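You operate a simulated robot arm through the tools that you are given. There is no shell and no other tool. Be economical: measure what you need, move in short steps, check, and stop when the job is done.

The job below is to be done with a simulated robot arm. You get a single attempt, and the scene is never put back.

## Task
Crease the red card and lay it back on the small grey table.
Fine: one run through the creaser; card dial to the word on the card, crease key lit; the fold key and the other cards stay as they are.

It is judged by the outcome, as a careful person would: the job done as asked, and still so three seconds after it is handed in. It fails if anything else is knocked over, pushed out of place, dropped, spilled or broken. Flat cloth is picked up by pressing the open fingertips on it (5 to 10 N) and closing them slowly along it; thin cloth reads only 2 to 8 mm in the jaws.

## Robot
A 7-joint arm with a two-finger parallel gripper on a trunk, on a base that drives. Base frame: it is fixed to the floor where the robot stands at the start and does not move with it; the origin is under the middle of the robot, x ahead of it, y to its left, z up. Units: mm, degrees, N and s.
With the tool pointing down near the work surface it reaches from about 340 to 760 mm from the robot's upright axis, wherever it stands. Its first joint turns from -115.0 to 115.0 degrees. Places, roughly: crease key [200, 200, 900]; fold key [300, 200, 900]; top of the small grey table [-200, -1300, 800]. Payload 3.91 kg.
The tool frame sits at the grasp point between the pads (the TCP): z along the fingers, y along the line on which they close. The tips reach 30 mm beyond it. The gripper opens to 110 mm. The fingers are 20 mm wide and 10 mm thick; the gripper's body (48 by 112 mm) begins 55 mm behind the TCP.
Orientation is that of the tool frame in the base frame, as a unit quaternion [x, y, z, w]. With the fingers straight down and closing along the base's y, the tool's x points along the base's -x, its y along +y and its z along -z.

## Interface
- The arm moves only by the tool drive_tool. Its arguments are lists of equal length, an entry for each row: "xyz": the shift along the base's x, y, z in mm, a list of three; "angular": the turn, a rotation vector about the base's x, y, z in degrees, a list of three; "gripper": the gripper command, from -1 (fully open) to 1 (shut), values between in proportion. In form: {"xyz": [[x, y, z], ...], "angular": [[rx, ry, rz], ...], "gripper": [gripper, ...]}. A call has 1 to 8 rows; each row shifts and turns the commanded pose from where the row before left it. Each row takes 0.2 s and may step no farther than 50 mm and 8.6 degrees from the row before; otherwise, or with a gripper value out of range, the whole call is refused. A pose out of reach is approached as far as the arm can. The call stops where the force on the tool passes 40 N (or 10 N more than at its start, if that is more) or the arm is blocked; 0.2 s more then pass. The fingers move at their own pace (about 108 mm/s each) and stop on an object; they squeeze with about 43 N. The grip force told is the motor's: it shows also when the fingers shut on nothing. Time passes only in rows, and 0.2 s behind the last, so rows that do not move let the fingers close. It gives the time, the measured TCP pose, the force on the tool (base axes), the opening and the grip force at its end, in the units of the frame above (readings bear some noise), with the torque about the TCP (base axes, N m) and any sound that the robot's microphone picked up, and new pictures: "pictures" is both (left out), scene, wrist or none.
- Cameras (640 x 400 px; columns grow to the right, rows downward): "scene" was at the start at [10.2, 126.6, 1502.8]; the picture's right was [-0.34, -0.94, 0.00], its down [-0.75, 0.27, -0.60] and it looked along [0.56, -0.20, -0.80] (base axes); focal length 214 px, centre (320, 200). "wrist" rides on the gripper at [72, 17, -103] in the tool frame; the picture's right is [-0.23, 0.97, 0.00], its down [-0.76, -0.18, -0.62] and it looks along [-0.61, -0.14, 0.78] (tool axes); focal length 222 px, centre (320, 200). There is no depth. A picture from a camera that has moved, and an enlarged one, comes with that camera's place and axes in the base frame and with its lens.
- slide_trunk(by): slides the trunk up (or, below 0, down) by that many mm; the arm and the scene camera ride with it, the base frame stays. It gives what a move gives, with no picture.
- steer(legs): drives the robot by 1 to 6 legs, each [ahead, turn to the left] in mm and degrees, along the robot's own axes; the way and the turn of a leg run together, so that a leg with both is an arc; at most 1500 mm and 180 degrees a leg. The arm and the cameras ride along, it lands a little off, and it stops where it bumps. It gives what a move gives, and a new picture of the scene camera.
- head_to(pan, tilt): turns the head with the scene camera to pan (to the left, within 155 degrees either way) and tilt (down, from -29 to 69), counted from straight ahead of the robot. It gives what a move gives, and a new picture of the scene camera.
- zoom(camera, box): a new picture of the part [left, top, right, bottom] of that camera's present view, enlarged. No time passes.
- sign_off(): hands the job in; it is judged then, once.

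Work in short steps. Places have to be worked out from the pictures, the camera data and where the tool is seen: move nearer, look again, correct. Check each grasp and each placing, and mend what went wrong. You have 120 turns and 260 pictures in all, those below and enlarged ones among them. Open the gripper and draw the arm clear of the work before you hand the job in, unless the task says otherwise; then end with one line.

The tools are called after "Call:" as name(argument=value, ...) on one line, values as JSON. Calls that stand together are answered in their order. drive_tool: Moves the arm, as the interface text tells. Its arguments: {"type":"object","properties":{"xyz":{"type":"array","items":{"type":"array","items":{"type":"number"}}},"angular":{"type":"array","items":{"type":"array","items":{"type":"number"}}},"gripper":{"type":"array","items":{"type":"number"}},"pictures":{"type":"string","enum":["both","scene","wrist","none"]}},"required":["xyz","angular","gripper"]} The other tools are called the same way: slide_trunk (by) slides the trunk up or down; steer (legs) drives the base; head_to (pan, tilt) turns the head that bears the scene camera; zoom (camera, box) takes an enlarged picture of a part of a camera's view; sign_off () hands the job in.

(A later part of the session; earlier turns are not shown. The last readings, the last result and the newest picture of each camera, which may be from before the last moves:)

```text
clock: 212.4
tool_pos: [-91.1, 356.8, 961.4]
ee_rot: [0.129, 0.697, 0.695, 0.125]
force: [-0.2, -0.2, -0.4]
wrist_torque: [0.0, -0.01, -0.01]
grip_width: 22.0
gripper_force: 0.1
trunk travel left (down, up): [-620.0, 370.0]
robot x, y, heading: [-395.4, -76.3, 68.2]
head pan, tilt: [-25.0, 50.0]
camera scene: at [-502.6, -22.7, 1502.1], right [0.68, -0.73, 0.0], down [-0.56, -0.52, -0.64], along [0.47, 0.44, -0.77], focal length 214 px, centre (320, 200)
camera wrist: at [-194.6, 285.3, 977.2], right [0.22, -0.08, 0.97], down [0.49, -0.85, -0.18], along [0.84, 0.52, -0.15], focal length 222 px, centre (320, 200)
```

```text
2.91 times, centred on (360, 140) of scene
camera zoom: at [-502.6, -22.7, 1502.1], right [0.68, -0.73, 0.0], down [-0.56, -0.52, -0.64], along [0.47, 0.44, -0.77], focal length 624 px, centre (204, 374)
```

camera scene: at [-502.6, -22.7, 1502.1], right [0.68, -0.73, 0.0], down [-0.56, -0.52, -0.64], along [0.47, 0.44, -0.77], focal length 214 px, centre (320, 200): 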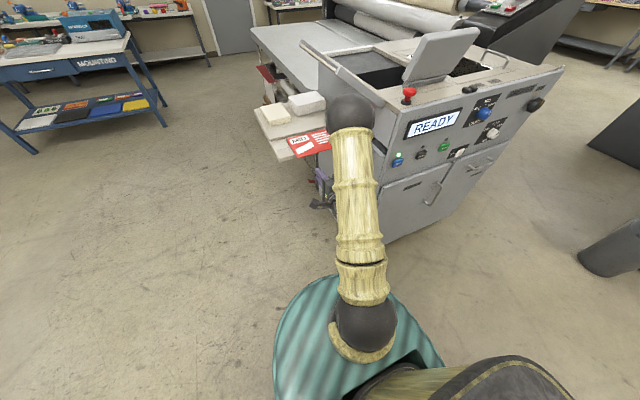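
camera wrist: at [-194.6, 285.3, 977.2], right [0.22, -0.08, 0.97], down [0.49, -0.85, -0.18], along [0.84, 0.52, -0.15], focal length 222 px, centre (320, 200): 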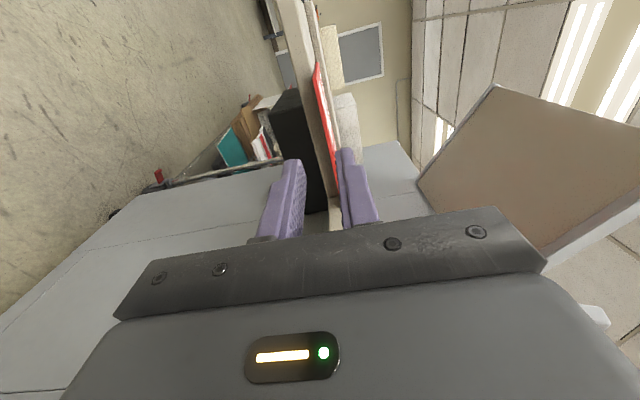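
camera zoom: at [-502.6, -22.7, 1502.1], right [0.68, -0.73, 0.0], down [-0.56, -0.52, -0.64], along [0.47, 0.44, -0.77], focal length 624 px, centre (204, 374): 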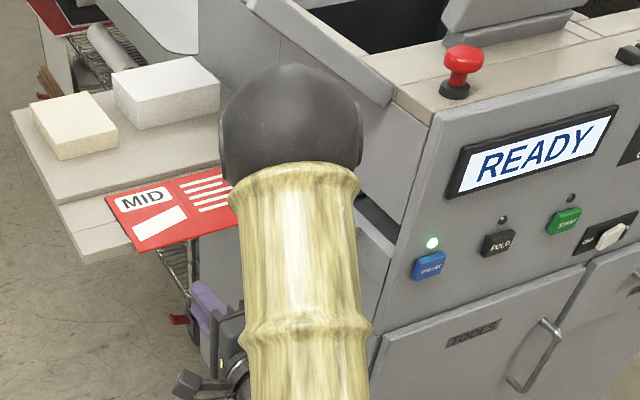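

Card stays, READY. Back the base away and inspect the card's alignment in the lane.

Call:
steer(legs=[[-250, 0]])

Call:
head_to(pan=-15, tilt=38)

Call:
zoom(camera="scene", box=[260, 100, 420, 220])

```text
clock: 214.5
tool_pos: [-183.8, 125.6, 959.7]
ee_rot: [0.13, 0.696, 0.695, 0.127]
force: [-0.1, -0.1, 0.5]
wrist_torque: [0.01, -0.01, 0.03]
grip_width: 22.0
gripper_force: 0.0
trunk travel left (down, up): [-620.0, 370.0]
robot x, y, heading: [-491.7, -308.1, 67.6]
head pan, tilt: [-25.0, 50.0]
camera scene: at [-596.5, -252.4, 1502.1], right [0.68, -0.74, 0.0], down [-0.56, -0.52, -0.64], along [0.47, 0.44, -0.77], focal length 214 px, centre (320, 200)
```

scene: 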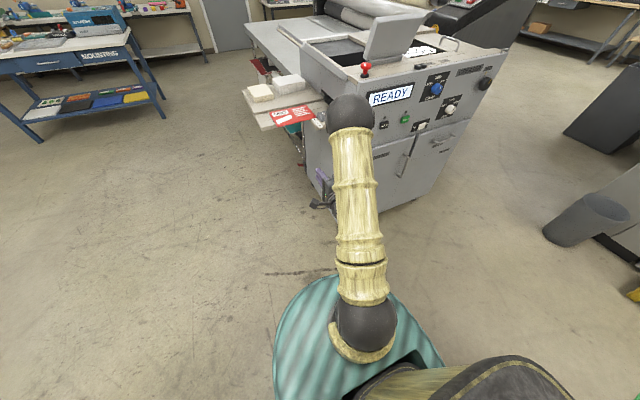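

```text
clock: 215.2
tool_pos: [-183.5, 126.8, 960.7]
ee_rot: [0.13, 0.695, 0.696, 0.126]
force: [0.6, -0.2, 0.1]
wrist_torque: [-0.02, 0.0, -0.04]
grip_width: 22.0
gripper_force: 0.0
trunk travel left (down, up): [-620.0, 370.0]
robot x, y, heading: [-491.4, -306.2, 67.9]
head pan, tilt: [-15.0, 38.0]
camera scene: at [-600.5, -235.6, 1519.2], right [0.79, -0.61, 0.0], down [-0.37, -0.49, -0.79], along [0.48, 0.63, -0.62], focal length 214 px, centre (320, 200)
```

scene: 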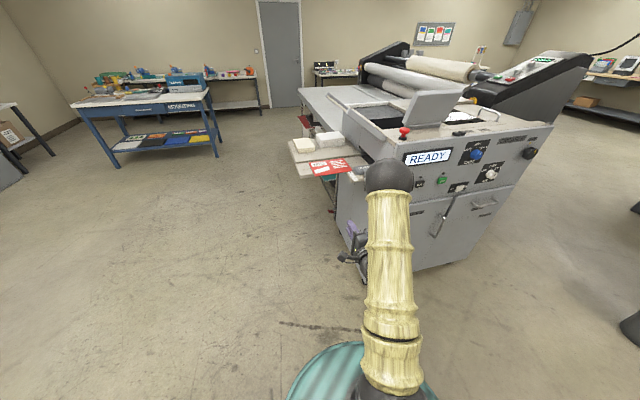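

```text
3.33 times, centred on (340, 160) of scene
camera zoom: at [-600.5, -235.6, 1519.2], right [0.79, -0.61, 0.0], down [-0.37, -0.49, -0.79], along [0.48, 0.63, -0.62], focal length 715 px, centre (253, 333)
```

zoom: 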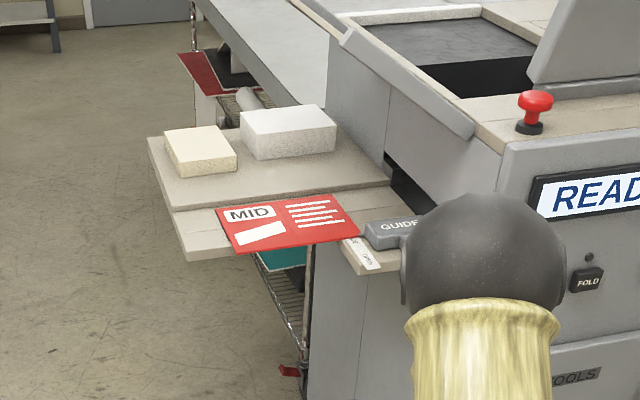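

The card lies against the step, but its leading front corner abuts the GUIDE block. I want a clear view of the guide: shift the arm right.

Call:
drive_tool(xyz=[[40, -17, 0], [40, -17, 0], [40, -17, 0], [40, -17, 0], [0, 0, 0]], angular=[[0, 0, 0], [0, 0, 0], [0, 0, 0], [0, 0, 0], [0, 0, 0]], gripper=[0.6, 0.6, 0.6, 0.6, 0.6], pictures="none")

Call:
zoom(camera="scene", box=[300, 130, 400, 200])

Call:
zoom(camera="wrist", box=[160, 0, 480, 200])

```text
clock: 216.4
tool_pos: [-22.6, 59.6, 957.9]
ee_rot: [0.129, 0.695, 0.696, 0.126]
force: [0.3, -0.5, -0.6]
wrist_torque: [0.0, -0.01, 0.04]
grip_width: 21.9
gripper_force: 0.0
trunk travel left (down, up): [-620.0, 370.0]
robot x, y, heading: [-490.7, -308.3, 67.9]
head pan, tilt: [-15.0, 38.0]
```

```text
5.71 times, centred on (350, 165) of scene
camera zoom: at [-600.4, -235.7, 1519.3], right [0.8, -0.61, 0.0], down [-0.37, -0.49, -0.79], along [0.48, 0.63, -0.62], focal length 1226 px, centre (149, 400)
```

zoom: 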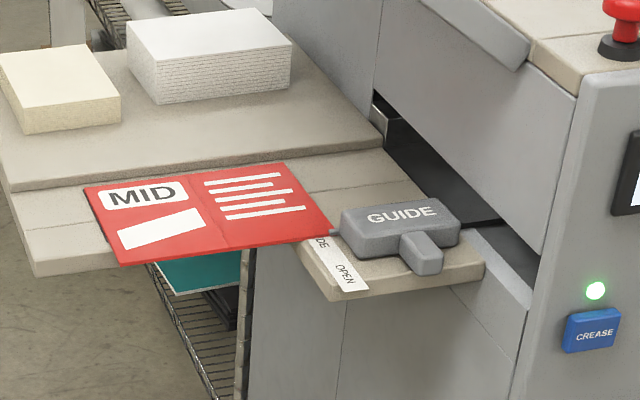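

```text
2.00 times, centred on (320, 100) of wrist
camera zoom: at [-126.8, -12.0, 976.2], right [0.22, -0.08, 0.97], down [0.49, -0.85, -0.18], along [0.84, 0.52, -0.15], focal length 444 px, centre (320, 400)
```

zoom: 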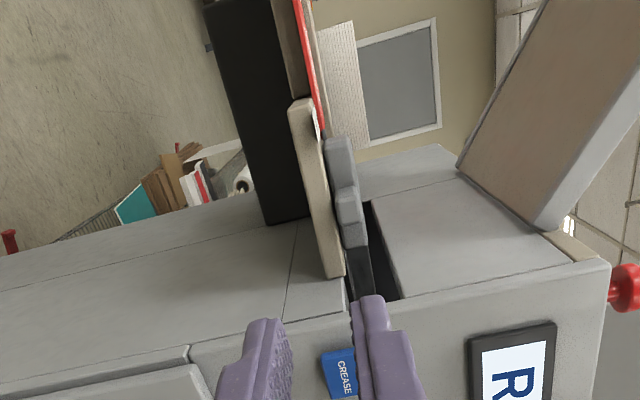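

The guide points at WIDE, which suits this card, but the card is ~12 mm off the back fence, so its corner catches the guide. I'll re-grip it, push it to the fence and further in. First return the arm and base.

Call:
drive_tool(xyz=[[-42, 17.5, 1], [-42, 17.5, 1], [-42, 17.5, 1], [-42, 17.5, 1], [0, 0, 0]], angular=[[0, 0, 0], [0, 0, 0], [0, 0, 0], [0, 0, 0], [0, 0, 0]], gripper=[0.6, 0.6, 0.6, 0.6, 0.6], pictures="none")

Call:
steer(legs=[[255, 0]])

Call:
drive_tool(xyz=[[0, 0, 0]], angular=[[0, 0, 0]], gripper=[0.6], pictures="wrist")

Call:
zoom(camera="wrist", box=[220, 40, 420, 220])

```text
clock: 217.6
tool_pos: [-191.5, 127.9, 964.7]
ee_rot: [0.13, 0.695, 0.695, 0.127]
force: [0.0, -0.3, -0.6]
wrist_torque: [0.05, 0.03, 0.01]
grip_width: 22.1
gripper_force: 0.1
trunk travel left (down, up): [-620.0, 370.0]
robot x, y, heading: [-490.2, -305.6, 67.8]
head pan, tilt: [-15.0, 38.0]
```

```text
clock: 219.7
tool_pos: [-93.9, 366.1, 963.4]
ee_rot: [0.13, 0.697, 0.694, 0.126]
force: [-0.4, -0.5, 0.2]
wrist_torque: [0.02, -0.04, 0.04]
grip_width: 22.2
gripper_force: 0.1
trunk travel left (down, up): [-620.0, 370.0]
robot x, y, heading: [-393.1, -68.5, 67.5]
head pan, tilt: [-15.0, 38.0]
camera scene: at [-503.1, 2.1, 1519.2], right [0.8, -0.61, 0.0], down [-0.37, -0.49, -0.79], along [0.48, 0.63, -0.62], focal length 214 px, centre (320, 200)
```

scene: 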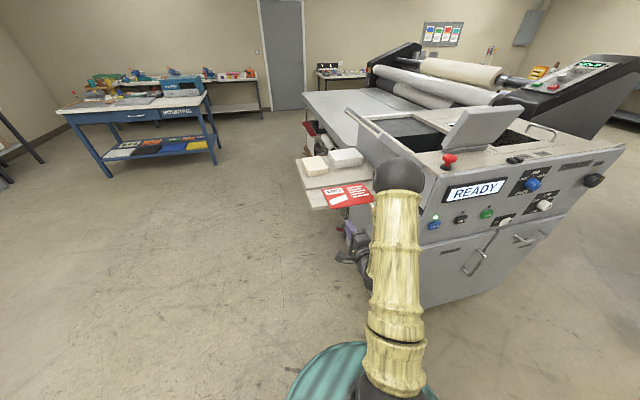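

```text
clock: 220.1
tool_pos: [-93.9, 365.6, 962.9]
ee_rot: [0.13, 0.696, 0.695, 0.125]
force: [0.4, -0.6, -0.7]
wrist_torque: [0.03, 0.0, 0.03]
grip_width: 22.0
gripper_force: 0.0
trunk travel left (down, up): [-620.0, 370.0]
robot x, y, heading: [-390.8, -68.1, 67.7]
head pan, tilt: [-15.0, 38.0]
camera wrist: at [-198.2, 294.6, 980.8], right [0.22, -0.08, 0.97], down [0.49, -0.85, -0.18], along [0.84, 0.52, -0.15], focal length 222 px, centre (320, 200)
```

wrist: 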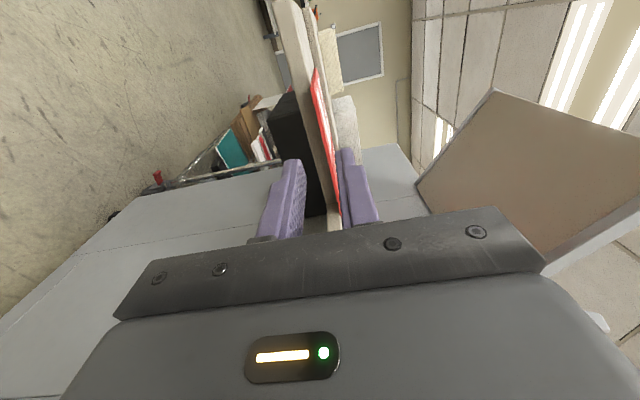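

```text
2.22 times, centred on (320, 130) of wrist
camera zoom: at [-198.2, 294.6, 980.8], right [0.22, -0.08, 0.97], down [0.49, -0.85, -0.18], along [0.84, 0.52, -0.15], focal length 494 px, centre (320, 356)
```

zoom: 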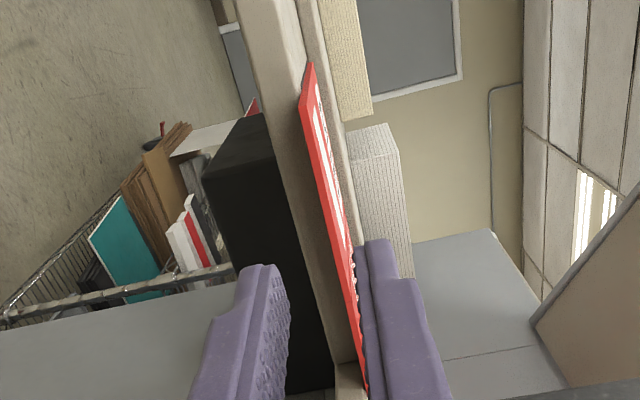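

Aligned with the card edge (about 1–2 mm above axis). Advance ~106 mm to straddle the edge.

Call:
drive_tool(xyz=[[13.5, 32.6, 1], [13.5, 32.6, 0], [13.5, 32.6, 0], [0, 0, 0]], angular=[[0, 0, 0], [0, 0, 0], [0, 0, 0], [0, 0, 0]], gripper=[0.6, 0.6, 0.6, 0.6], pictures="none")

Call:
zoom(camera="wrist", box=[220, 40, 420, 220])

```text
clock: 221.1
tool_pos: [-52.8, 464.9, 964.1]
ee_rot: [0.13, 0.696, 0.695, 0.126]
force: [-0.3, -0.3, -0.5]
wrist_torque: [-0.01, 0.0, 0.01]
grip_width: 22.1
gripper_force: 0.0
trunk travel left (down, up): [-620.0, 370.0]
robot x, y, heading: [-394.1, -66.3, 67.7]
head pan, tilt: [-15.0, 38.0]
```

```text
2.22 times, centred on (320, 130) of wrist
camera zoom: at [-157.0, 393.2, 981.6], right [0.22, -0.08, 0.97], down [0.49, -0.85, -0.18], along [0.84, 0.52, -0.15], focal length 494 px, centre (320, 356)
```

zoom: 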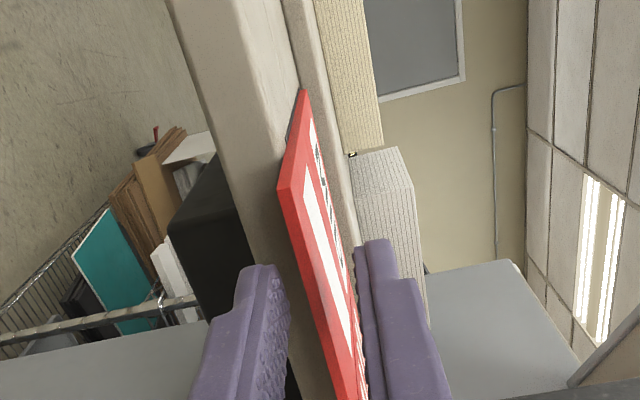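

Straddling with ~14 mm overlap. Raise 1 mm and close.

Call:
drive_tool(xyz=[[0, 0, 1], [0, 0, 0], [0, 0, 0], [0, 0, 0]], angular=[[0, 0, 0], [0, 0, 0], [0, 0, 0], [0, 0, 0]], gripper=[0.75, 0.9, 1, 1], pictures="none")

Call:
drive_tool(xyz=[[2, 4.6, 0], [2, 4.6, 0], [0, 0, 0]], angular=[[0, 0, 0], [0, 0, 0], [0, 0, 0]], gripper=[1, 1, 1], pictures="scene")

Call:
zoom(camera="scene", box=[290, 130, 390, 200])

```text
clock: 222.1
tool_pos: [-53.0, 464.0, 965.5]
ee_rot: [0.13, 0.696, 0.694, 0.126]
force: [0.5, 0.5, -0.4]
wrist_torque: [-0.04, 0.02, 0.04]
grip_width: 2.6
gripper_force: 42.3
trunk travel left (down, up): [-620.0, 370.0]
robot x, y, heading: [-391.7, -65.1, 67.6]
head pan, tilt: [-15.0, 38.0]
```

```text
clock: 222.9
tool_pos: [-49.7, 472.7, 965.8]
ee_rot: [0.129, 0.696, 0.695, 0.125]
force: [-0.4, 0.3, -0.1]
wrist_torque: [-0.01, 0.07, 0.02]
grip_width: 2.6
gripper_force: 42.2
trunk travel left (down, up): [-620.0, 370.0]
robot x, y, heading: [-393.5, -65.7, 67.5]
head pan, tilt: [-15.0, 38.0]
camera scene: at [-503.2, 1.8, 1519.2], right [0.8, -0.61, 0.0], down [-0.37, -0.49, -0.79], along [0.48, 0.63, -0.62], focal length 214 px, centre (320, 200)
```

scene: 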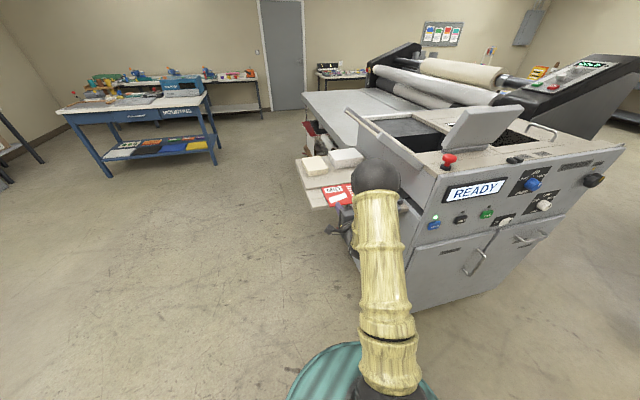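

```text
5.71 times, centred on (340, 165) of scene
camera zoom: at [-503.2, 1.8, 1519.2], right [0.8, -0.61, 0.0], down [-0.37, -0.49, -0.79], along [0.48, 0.63, -0.62], focal length 1226 px, centre (206, 400)
```

zoom: 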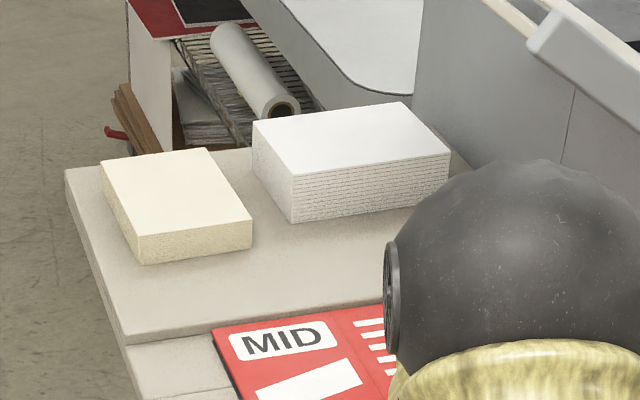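

Continue a few mm to the fence, then slide +e in small steps.

Call:
drive_tool(xyz=[[1, 2.5, -1], [1, 2.5, 0], [0, 0, 0]], angular=[[0, 0, 0], [0, 0, 0], [0, 0, 0]], gripper=[1, 1, 1], pictures="none")

Call:
zoom(camera="scene", box=[290, 160, 370, 230])

```text
clock: 223.7
tool_pos: [-48.5, 476.2, 965.9]
ee_rot: [0.13, 0.696, 0.695, 0.125]
force: [-9.5, -13.6, -0.2]
wrist_torque: [-0.04, 0.08, -0.47]
grip_width: 2.7
gripper_force: 42.4
trunk travel left (down, up): [-620.0, 370.0]
robot x, y, heading: [-390.2, -70.0, 67.6]
head pan, tilt: [-15.0, 38.0]
```

```text
5.71 times, centred on (330, 195) of scene
camera zoom: at [-504.8, -0.3, 1519.2], right [0.8, -0.61, 0.0], down [-0.37, -0.49, -0.79], along [0.48, 0.63, -0.61], focal length 1226 px, centre (263, 229)
```

zoom: 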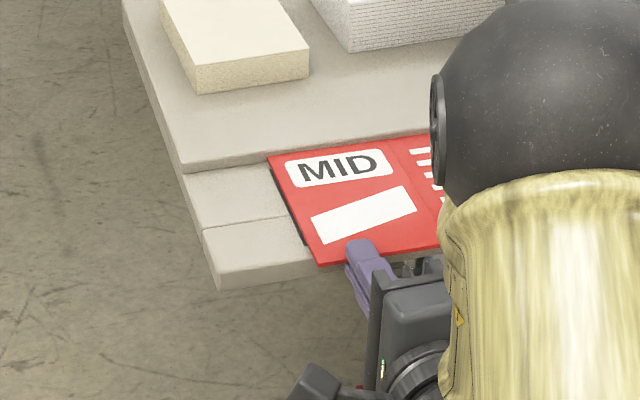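

Against the fence. Relax 1.5 mm and slide +e.

Call:
drive_tool(xyz=[[-0.8, -1.8, 0], [9, -3.7, 0], [9, -3.7, 0], [9, -3.7, 0], [9, -3.7, 0], [0, 0, 0]], angular=[[0, 0, 0], [0, 0, 0], [0, 0, 0], [0, 0, 0], [0, 0, 0], [0, 0, 0]], gripper=[1, 1, 1, 1, 1, 1], pictures="scene")

Call:
zoom(camera="scene", box=[290, 160, 370, 230])

```text
clock: 225.1
tool_pos: [-12.1, 460.5, 963.7]
ee_rot: [0.13, 0.696, 0.695, 0.126]
force: [-0.5, -0.1, -0.6]
wrist_torque: [-0.05, 0.04, 0.0]
grip_width: 2.4
gripper_force: 42.7
trunk travel left (down, up): [-620.0, 370.0]
robot x, y, heading: [-395.2, -77.2, 67.6]
head pan, tilt: [-15.0, 38.0]
camera scene: at [-503.2, 1.8, 1519.2], right [0.8, -0.61, 0.0], down [-0.37, -0.49, -0.79], along [0.48, 0.63, -0.62], focal length 214 px, centre (320, 200)
```

scene: 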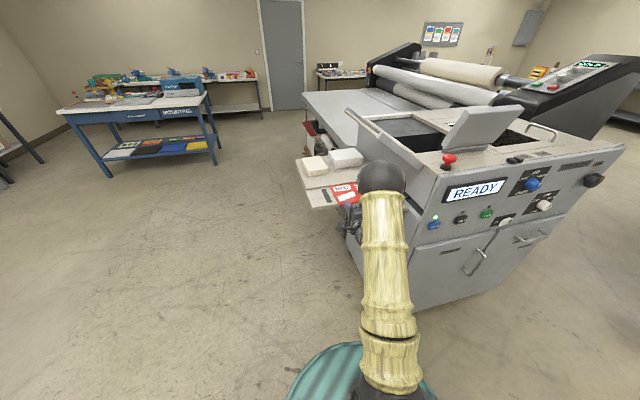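

```text
5.71 times, centred on (330, 195) of scene
camera zoom: at [-503.2, 1.8, 1519.2], right [0.8, -0.61, 0.0], down [-0.37, -0.49, -0.79], along [0.48, 0.63, -0.62], focal length 1226 px, centre (263, 229)
```

zoom: 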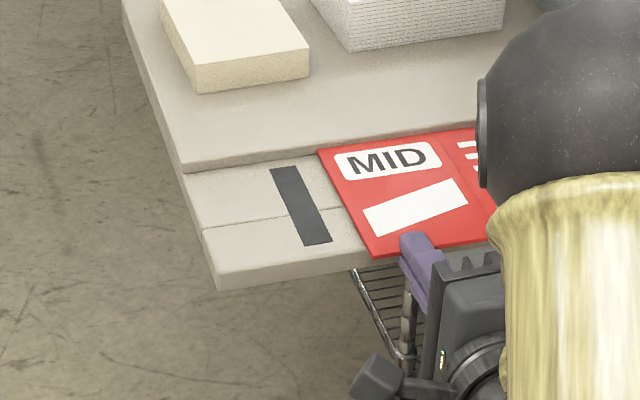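

It slid past the guide freely, still READY. Continue ~45 mm toward the slot.

Call:
drive_tool(xyz=[[8, -3.3, 0], [8, -3.3, 0], [8, -3.3, 0], [8, -3.3, 0], [8, -3.3, 0], [0, 0, 0]], angular=[[0, 0, 0], [0, 0, 0], [0, 0, 0], [0, 0, 0], [0, 0, 0], [0, 0, 0]], gripper=[1, 1, 1, 1, 1, 1])

Call:
zoom(camera="scene", box=[290, 160, 370, 230])

```text
clock: 226.5
tool_pos: [28.0, 444.1, 964.2]
ee_rot: [0.13, 0.696, 0.695, 0.126]
force: [0.1, -0.5, -0.3]
wrist_torque: [0.01, 0.04, -0.03]
grip_width: 2.6
gripper_force: 42.3
trunk travel left (down, up): [-620.0, 370.0]
robot x, y, heading: [-390.4, -71.4, 67.8]
head pan, tilt: [-15.0, 38.0]
camera scene: at [-503.1, 1.8, 1519.2], right [0.8, -0.61, 0.0], down [-0.37, -0.49, -0.79], along [0.48, 0.63, -0.62], focal length 214 px, centre (320, 200)
camera wrist: at [-76.3, 373.0, 981.9], right [0.22, -0.08, 0.97], down [0.49, -0.85, -0.18], along [0.84, 0.52, -0.15], focal length 222 px, centre (320, 200)
```

scene: 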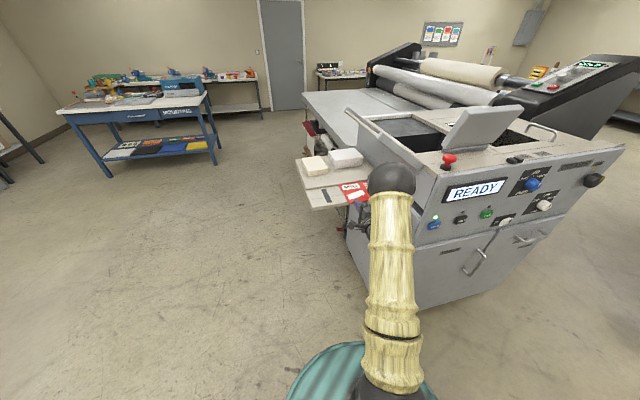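
wrist: 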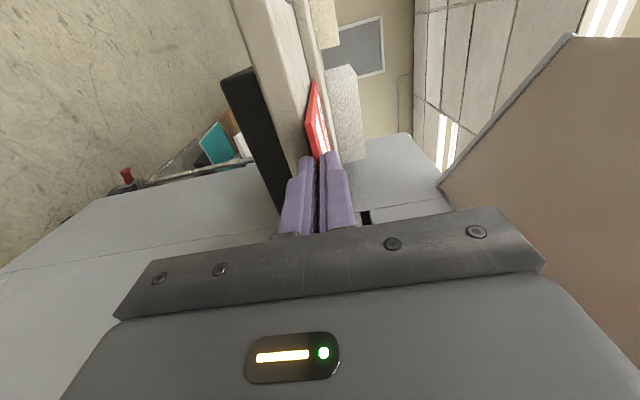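

```text
5.71 times, centred on (330, 195) of scene
camera zoom: at [-503.1, 1.8, 1519.2], right [0.8, -0.61, 0.0], down [-0.37, -0.49, -0.79], along [0.48, 0.63, -0.62], focal length 1226 px, centre (263, 229)
```

zoom: 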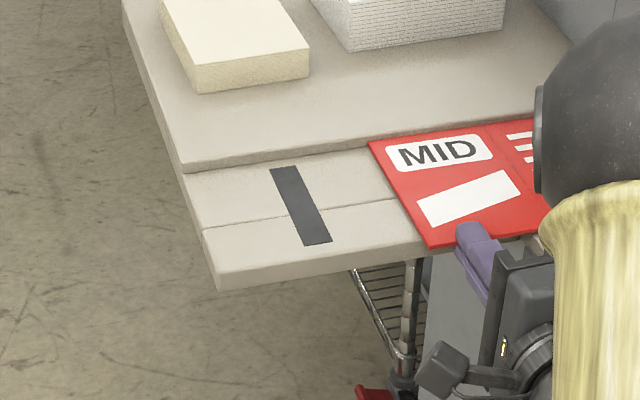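

Leading edge should be near the slot. Push up to 22 mm more, watching force.

Call:
drive_tool(xyz=[[5.5, -2.3, 0], [5.5, -2.3, 0], [5.5, -2.3, 0], [4, -1.7, 0], [0, 0, 0]], angular=[[0, 0, 0], [0, 0, 0], [0, 0, 0], [0, 0, 0], [0, 0, 0]], gripper=[1, 1, 1, 1, 1])

```text
clock: 227.2
tool_pos: [29.7, 442.5, 963.7]
ee_rot: [0.124, 0.697, 0.696, 0.117]
force: [-17.1, -3.7, 6.5]
wrist_torque: [-0.48, -0.03, -1.37]
grip_width: 2.5
gripper_force: 42.5
trunk travel left (down, up): [-620.0, 370.0]
robot x, y, heading: [-391.7, -69.5, 67.9]
head pan, tilt: [-15.0, 38.0]
stopped in row 3: the force on the tool passed its limit at 45 N (the readings are from after the stop); the commanded pose is now the measured one
camera scene: at [-506.5, -0.2, 1519.3], right [0.8, -0.61, 0.0], down [-0.37, -0.49, -0.79], along [0.48, 0.63, -0.61], focal length 214 px, centre (320, 200)
camera wrist: at [-72.4, 369.2, 982.1], right [0.22, -0.08, 0.97], down [0.51, -0.84, -0.18], along [0.83, 0.53, -0.15], focal length 222 px, centre (320, 200)
```

scene: 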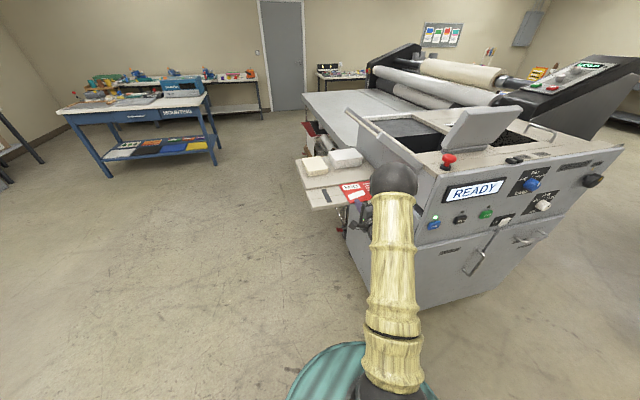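
wrist: 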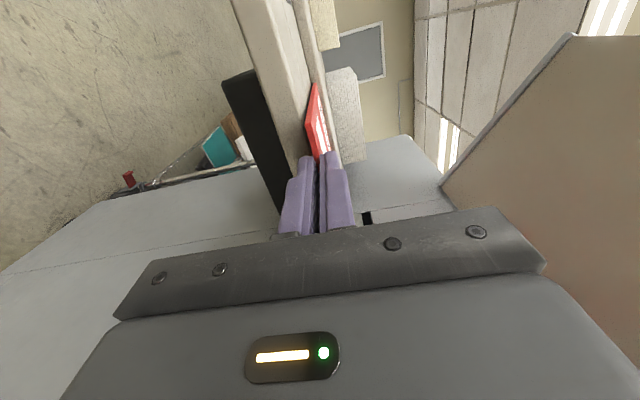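

It met a stop at the slot; READY persists. Release and withdraw.

Call:
drive_tool(xyz=[[0, 0, 0], [0, 0, 0], [-6, -14, 0], [-12, -28, 0], [-15, -38, 0], [-15, -38, 0], [0, 0, 0]], angular=[[0, 0, 0], [0, 0, 0], [0, 0, 0], [0, 0, 0], [0, 0, 0], [0, 0, 0], [0, 0, 0]], gripper=[0.7, 0.6, 0.6, 0.6, 0.6, 0.6, 0.6], pictures="none")

Call:
steer(legs=[[-250, 0]])

Call:
drive_tool(xyz=[[40, -17, 0], [40, -17, 0], [40, -17, 0], [0, 0, 0]], angular=[[0, 0, 0], [0, 0, 0], [0, 0, 0], [0, 0, 0]], gripper=[0.6, 0.6, 0.6, 0.6], pictures="none")

Call:
zoom(camera="scene", box=[300, 130, 400, 200])

```text
clock: 228.8
tool_pos: [-14.0, 325.7, 963.1]
ee_rot: [0.127, 0.698, 0.695, 0.119]
force: [0.0, -0.1, -0.3]
wrist_torque: [0.0, 0.0, -0.02]
grip_width: 22.1
gripper_force: 0.0
trunk travel left (down, up): [-620.0, 370.0]
robot x, y, heading: [-392.6, -67.1, 67.6]
head pan, tilt: [-15.0, 38.0]
```

```text
clock: 230.8
tool_pos: [-109.3, 92.6, 963.0]
ee_rot: [0.127, 0.697, 0.695, 0.119]
force: [0.1, -0.1, 0.7]
wrist_torque: [-0.02, 0.0, 0.02]
grip_width: 22.0
gripper_force: 0.2
trunk travel left (down, up): [-620.0, 370.0]
robot x, y, heading: [-487.4, -300.2, 67.6]
head pan, tilt: [-15.0, 38.0]
camera scene: at [-598.6, -231.0, 1519.3], right [0.8, -0.61, 0.0], down [-0.37, -0.49, -0.79], along [0.48, 0.63, -0.62], focal length 214 px, centre (320, 200)
```

scene: 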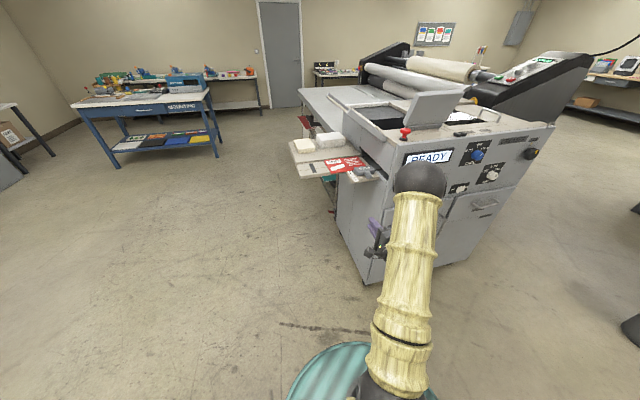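

```text
clock: 231.8
tool_pos: [11.5, 42.4, 963.2]
ee_rot: [0.128, 0.697, 0.695, 0.118]
force: [0.3, 0.3, -0.2]
wrist_torque: [0.03, 0.0, -0.02]
grip_width: 22.2
gripper_force: 0.0
trunk travel left (down, up): [-620.0, 370.0]
robot x, y, heading: [-484.3, -302.1, 67.7]
head pan, tilt: [-15.0, 38.0]
```

```text
5.71 times, centred on (350, 165) of scene
camera zoom: at [-598.2, -230.9, 1519.3], right [0.8, -0.61, 0.0], down [-0.37, -0.49, -0.79], along [0.48, 0.63, -0.62], focal length 1226 px, centre (149, 400)
```

zoom: 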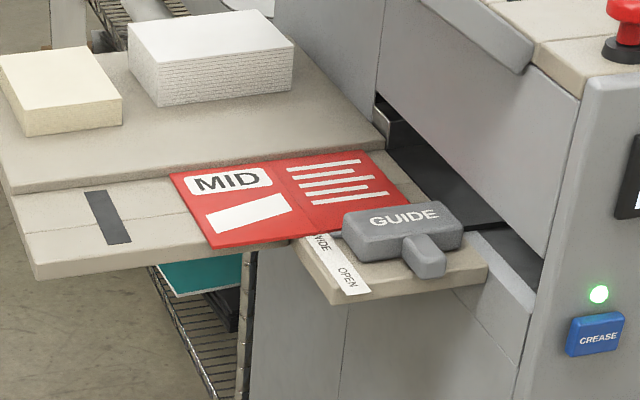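

The card is square against the fence, past the guide and at the slot; READY. Now drive over to the START key.

Call:
steer(legs=[[0, -90], [530, 0], [0, 90]])

Call:
drive_tool(xyz=[[-37, 15, -5], [-37, 15, -5], [-37, 15, -5], [-37, 15, -5], [0, 0, 0]], angular=[[0, 0, 0], [0, 0, 0], [0, 0, 0], [0, 0, 0], [0, 0, 0]], gripper=[1, 1, 1, 1, 1])

```text
clock: 246.6
tool_pos: [501.1, -177.3, 963.8]
ee_rot: [0.132, 0.697, 0.694, 0.124]
force: [0.1, 0.3, 0.0]
wrist_torque: [0.0, 0.0, 0.01]
grip_width: 22.1
gripper_force: 0.1
trunk travel left (down, up): [-620.0, 370.0]
robot x, y, heading: [-1.3, -517.6, 66.9]
head pan, tilt: [-15.0, 38.0]
camera scene: at [-112.1, -441.8, 1519.2], right [0.79, -0.62, 0.0], down [-0.38, -0.48, -0.79], along [0.49, 0.62, -0.62], focal length 214 px, centre (320, 200)
```

scene: 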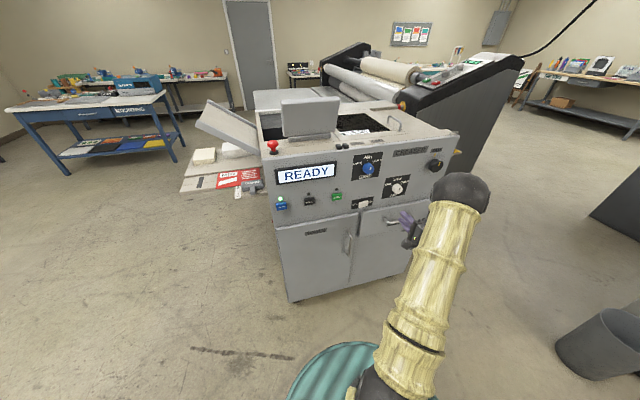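

```text
clock: 247.8
tool_pos: [353.2, -117.8, 943.9]
ee_rot: [0.133, 0.696, 0.694, 0.125]
force: [-0.6, -1.1, -0.6]
wrist_torque: [-0.01, 0.03, 0.0]
grip_width: 0.1
gripper_force: 37.7
trunk travel left (down, up): [-620.0, 370.0]
robot x, y, heading: [-2.9, -514.1, 66.6]
head pan, tilt: [-15.0, 38.0]
camera scene: at [-112.2, -441.7, 1519.2], right [0.79, -0.62, 0.0], down [-0.38, -0.48, -0.79], along [0.49, 0.62, -0.62], focal length 214 px, centre (320, 200)
camera wrist: at [249.1, -189.0, 961.4], right [0.22, -0.08, 0.97], down [0.49, -0.85, -0.18], along [0.84, 0.51, -0.15], focal length 222 px, centre (320, 200)
```

scene: 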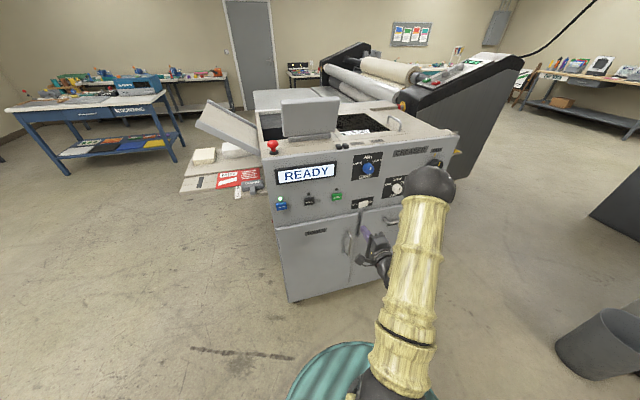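
wrist: 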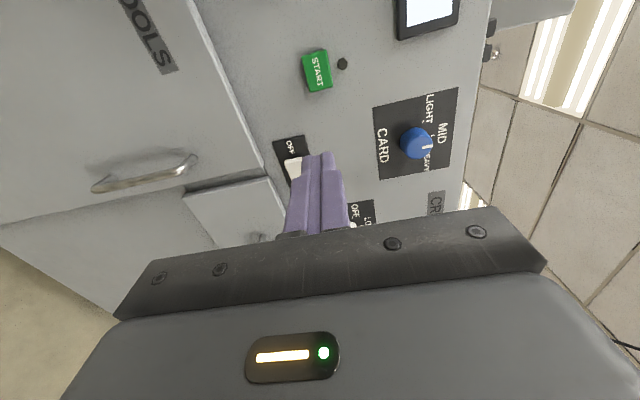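

START triangulates to e≈339, z≈944. Drive 70 mm closer and line up.

Call:
steer(legs=[[70, 0]])

Call:
drive_tool(xyz=[[-15, 6.3, 0], [-15, 6.3, 0], [14, 33, 0], [12, 28, 0], [0, 0, 0]], angular=[[0, 0, 0], [0, 0, 0], [0, 0, 0], [0, 0, 0], [0, 0, 0]], gripper=[1, 1, 1, 1, 1], pictures="wrist")

```text
clock: 248.8
tool_pos: [380.4, -54.6, 943.0]
ee_rot: [0.133, 0.696, 0.694, 0.124]
force: [0.6, -0.1, -0.6]
wrist_torque: [-0.04, -0.03, -0.04]
grip_width: 0.0
gripper_force: 37.6
trunk travel left (down, up): [-620.0, 370.0]
robot x, y, heading: [22.9, -452.4, 66.8]
head pan, tilt: [-15.0, 38.0]
camera scene: at [-84.4, -377.1, 1519.2], right [0.79, -0.62, 0.0], down [-0.38, -0.48, -0.79], along [0.49, 0.62, -0.62], focal length 214 px, centre (320, 200)
```

scene: 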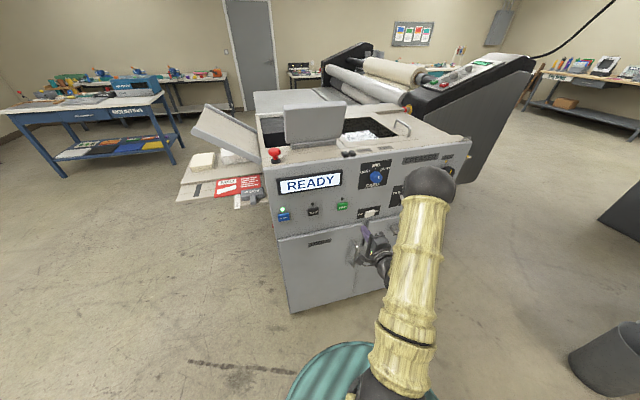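

```text
clock: 250.0
tool_pos: [375.2, 20.4, 944.4]
ee_rot: [0.134, 0.696, 0.694, 0.125]
force: [-0.7, 0.0, -0.6]
wrist_torque: [-0.01, -0.01, 0.02]
grip_width: 0.0
gripper_force: 37.9
trunk travel left (down, up): [-620.0, 370.0]
robot x, y, heading: [25.6, -450.0, 66.7]
head pan, tilt: [-15.0, 38.0]
camera wrist: at [271.6, -51.3, 961.5], right [0.22, -0.08, 0.97], down [0.49, -0.85, -0.18], along [0.84, 0.51, -0.15], focal length 222 px, centre (320, 200)
```

wrist: 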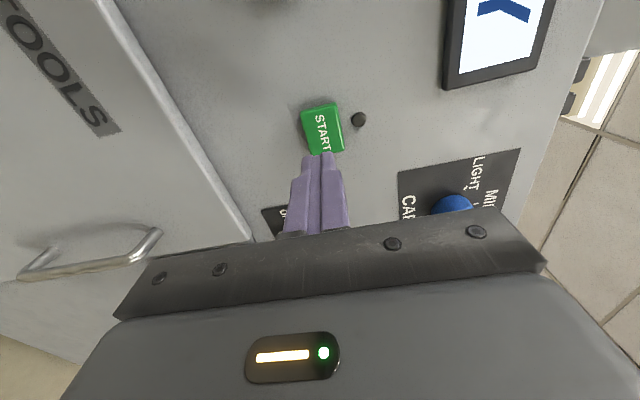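

Perfectly aligned. Advance 55 mm, then press in small steps.

Call:
drive_tool(xyz=[[9, 22, 0], [8, 19, 0], [4, 9.5, 0], [0, 0, 0]], angular=[[0, 0, 0], [0, 0, 0], [0, 0, 0], [0, 0, 0]], gripper=[1, 1, 1, 1], pictures="wrist")

```text
clock: 251.0
tool_pos: [396.8, 68.9, 942.8]
ee_rot: [0.133, 0.696, 0.694, 0.124]
force: [-0.9, 0.1, -0.4]
wrist_torque: [0.0, -0.04, 0.0]
grip_width: 0.3
gripper_force: 37.9
trunk travel left (down, up): [-620.0, 370.0]
robot x, y, heading: [21.6, -447.0, 66.5]
head pan, tilt: [-15.0, 38.0]
camera wrist: at [293.5, -1.0, 961.4], right [0.22, -0.08, 0.97], down [0.49, -0.85, -0.18], along [0.84, 0.51, -0.15], focal length 222 px, centre (320, 200)
```

wrist: 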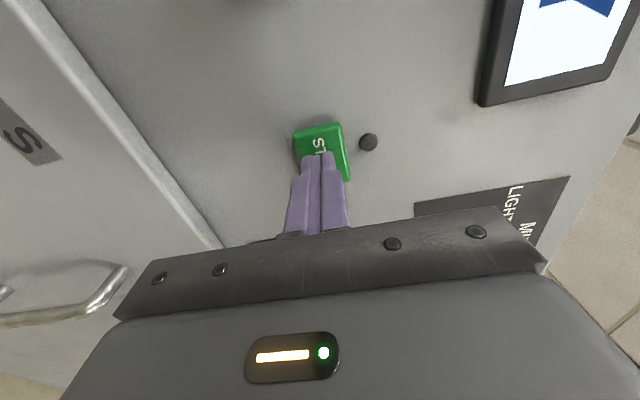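

Press: ~12 mm more in small steps.

Call:
drive_tool(xyz=[[2, 4.6, 0], [1, 2, 0], [1, 2, 0], [0.8, 1.8, 0], [0, 0, 0]], angular=[[0, 0, 0], [0, 0, 0], [0, 0, 0], [0, 0, 0], [0, 0, 0]], gripper=[1, 1, 1, 1, 1], pictures="scene")

```text
clock: 252.2
tool_pos: [402.8, 80.1, 944.5]
ee_rot: [0.133, 0.696, 0.694, 0.124]
force: [-4.6, -4.0, -1.3]
wrist_torque: [0.0, 0.02, 0.01]
grip_width: 0.3
gripper_force: 37.2
trunk travel left (down, up): [-620.0, 370.0]
robot x, y, heading: [25.8, -445.8, 66.8]
head pan, tilt: [-15.0, 38.0]
heard: click
camera scene: at [-85.2, -378.2, 1519.2], right [0.79, -0.62, 0.0], down [-0.38, -0.48, -0.79], along [0.49, 0.62, -0.62], focal length 214 px, centre (320, 200)
```

scene: 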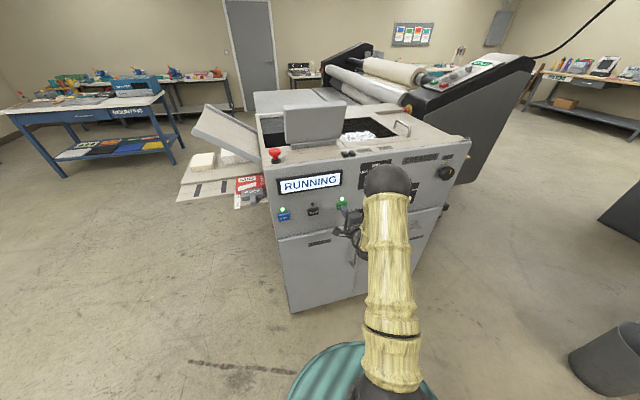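

RUNNING; the card is being drawn in. Retract from the key and wait.

Call:
drive_tool(xyz=[[-11, -28, 0], [-15, -37, 0], [-15, -37, 0], [0, 0, 0], [0, 0, 0], [0, 0, 0], [0, 0, 0], [0, 0, 0]], angular=[[0, 0, 0], [0, 0, 0], [0, 0, 0], [0, 0, 0], [0, 0, 0], [0, 0, 0], [0, 0, 0], [0, 0, 0]], gripper=[1, 1, 1, 1, 1, 1, 1, 1], pictures="scene")

Call:
drive_tool(xyz=[[0, 0, 0], [0, 0, 0], [0, 0, 0], [0, 0, 0], [0, 0, 0], [0, 0, 0], [0, 0, 0], [0, 0, 0]], angular=[[0, 0, 0], [0, 0, 0], [0, 0, 0], [0, 0, 0], [0, 0, 0], [0, 0, 0], [0, 0, 0], [0, 0, 0]], gripper=[1, 1, 1, 1, 1, 1, 1, 1], pictures="scene")

```text
clock: 254.0
tool_pos: [360.8, -22.1, 942.4]
ee_rot: [0.133, 0.696, 0.694, 0.125]
force: [0.2, -0.1, -0.1]
wrist_torque: [-0.02, 0.02, 0.02]
grip_width: 0.0
gripper_force: 37.6
trunk travel left (down, up): [-620.0, 370.0]
robot x, y, heading: [24.7, -451.2, 66.6]
head pan, tilt: [-15.0, 38.0]
camera scene: at [-84.7, -377.8, 1519.2], right [0.79, -0.62, 0.0], down [-0.38, -0.48, -0.79], along [0.49, 0.62, -0.62], focal length 214 px, centre (320, 200)
```

scene: 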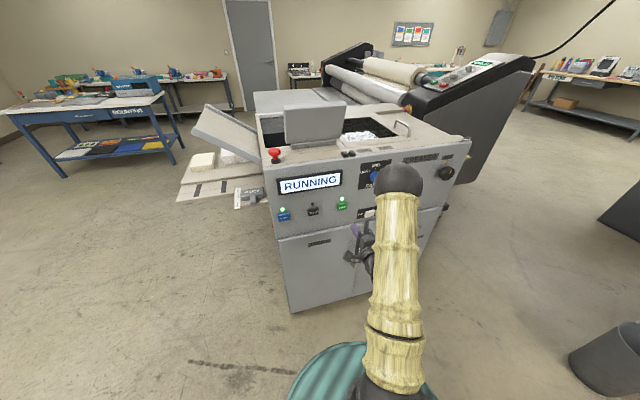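

```text
clock: 255.8
tool_pos: [360.4, -20.6, 943.0]
ee_rot: [0.132, 0.696, 0.694, 0.124]
force: [-0.4, -0.7, 0.4]
wrist_torque: [0.02, -0.04, -0.01]
grip_width: 0.1
gripper_force: 37.8
trunk travel left (down, up): [-620.0, 370.0]
robot x, y, heading: [25.7, -448.8, 66.9]
head pan, tilt: [-15.0, 38.0]
camera scene: at [-84.7, -377.8, 1519.2], right [0.79, -0.62, 0.0], down [-0.38, -0.48, -0.79], along [0.49, 0.62, -0.62], focal length 214 px, centre (320, 200)
```

scene: 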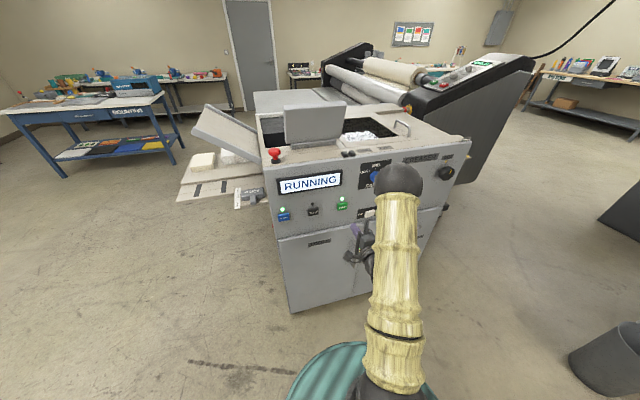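

Card is inside. Look to the right where the exit probably is, letting time pass.

Call:
head_to(pan=-35, tilt=35)

Call:
drive_tool(xyz=[[0, 0, 0], [0, 0, 0], [0, 0, 0], [0, 0, 0], [0, 0, 0], [0, 0, 0], [0, 0, 0], [0, 0, 0]], angular=[[0, 0, 0], [0, 0, 0], [0, 0, 0], [0, 0, 0], [0, 0, 0], [0, 0, 0], [0, 0, 0], [0, 0, 0]], gripper=[1, 1, 1, 1, 1, 1, 1, 1], pictures="scene")

```text
clock: 256.7
tool_pos: [361.3, -21.8, 942.1]
ee_rot: [0.132, 0.697, 0.694, 0.125]
force: [0.8, 0.1, 0.8]
wrist_torque: [0.01, 0.0, 0.03]
grip_width: 0.0
gripper_force: 37.7
trunk travel left (down, up): [-620.0, 370.0]
robot x, y, heading: [25.2, -453.6, 66.8]
head pan, tilt: [-35.0, 35.0]
camera scene: at [-63.3, -399.1, 1523.8], right [0.53, -0.85, 0.0], down [-0.49, -0.3, -0.82], along [0.7, 0.43, -0.57], focal length 214 px, centre (320, 200)
```

scene: 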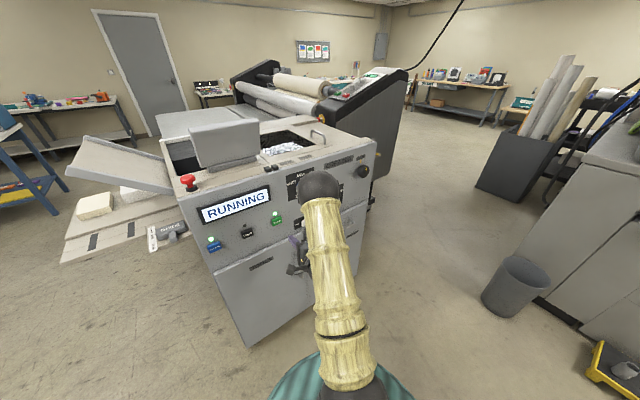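

```text
clock: 258.5
tool_pos: [360.5, -21.7, 943.3]
ee_rot: [0.132, 0.696, 0.695, 0.124]
force: [-0.5, -0.4, -0.5]
wrist_torque: [-0.02, -0.03, 0.0]
grip_width: 0.1
gripper_force: 37.6
trunk travel left (down, up): [-620.0, 370.0]
robot x, y, heading: [28.2, -448.6, 66.8]
head pan, tilt: [-35.0, 35.0]
camera scene: at [-63.2, -399.2, 1523.8], right [0.53, -0.85, 0.0], down [-0.49, -0.3, -0.82], along [0.7, 0.43, -0.57], focal length 214 px, centre (320, 200)
```

scene: 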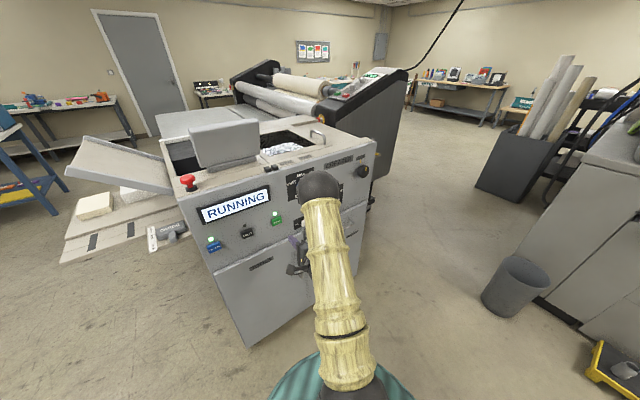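

Still running. Meanwhile drive to the machine's right end to view the exit.

Call:
steer(legs=[[0, -90], [600, 0]])

Call:
head_to(pan=80, tilt=40)

Call:
zoom(camera="scene", box=[200, 80, 520, 280])

```text
clock: 267.9
tool_pos: [1004.5, -1019.8, 942.7]
ee_rot: [0.585, 0.4, 0.403, 0.579]
force: [-0.3, -0.8, -0.5]
wrist_torque: [-0.01, 0.0, 0.0]
grip_width: 0.1
gripper_force: 37.6
trunk travel left (down, up): [-620.0, 370.0]
robot x, y, heading: [575.0, -686.2, -23.0]
head pan, tilt: [-35.0, 35.0]
camera scene: at [627.3, -596.5, 1523.8], right [-0.85, -0.53, 0.0], down [-0.3, 0.49, -0.82], along [0.43, -0.69, -0.57], focal length 214 px, centre (320, 200)
```

scene: 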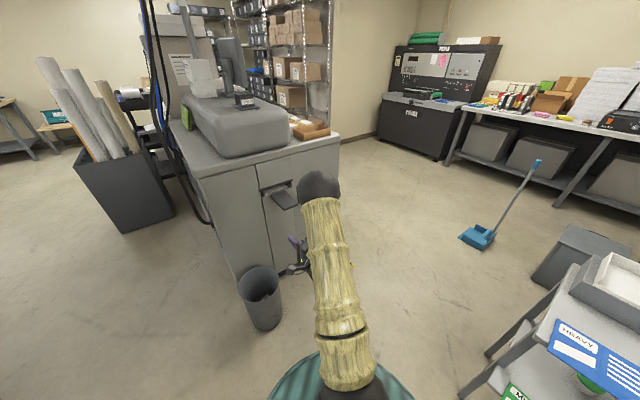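

```text
clock: 269.9
tool_pos: [1005.4, -1019.4, 943.3]
ee_rot: [0.587, 0.399, 0.403, 0.578]
force: [-0.1, 0.5, -0.2]
wrist_torque: [0.02, 0.0, 0.0]
grip_width: 0.1
gripper_force: 37.8
trunk travel left (down, up): [-620.0, 370.0]
robot x, y, heading: [575.0, -688.0, -23.1]
head pan, tilt: [80.0, 40.0]
camera scene: at [626.8, -450.5, 1516.3], right [0.84, -0.55, 0.0], down [-0.35, -0.54, -0.77], along [0.42, 0.64, -0.64], focal length 214 px, centre (320, 200)
```

scene: 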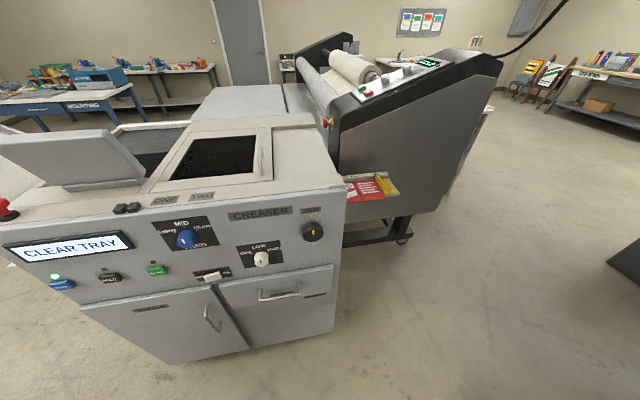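

```text
2.00 times, centred on (360, 180) of scene
camera zoom: at [626.8, -450.5, 1516.3], right [0.84, -0.55, 0.0], down [-0.35, -0.54, -0.77], along [0.42, 0.64, -0.64], focal length 429 px, centre (240, 240)
```

zoom: 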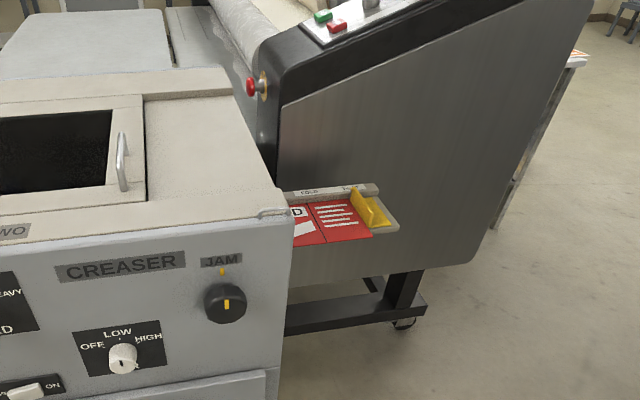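

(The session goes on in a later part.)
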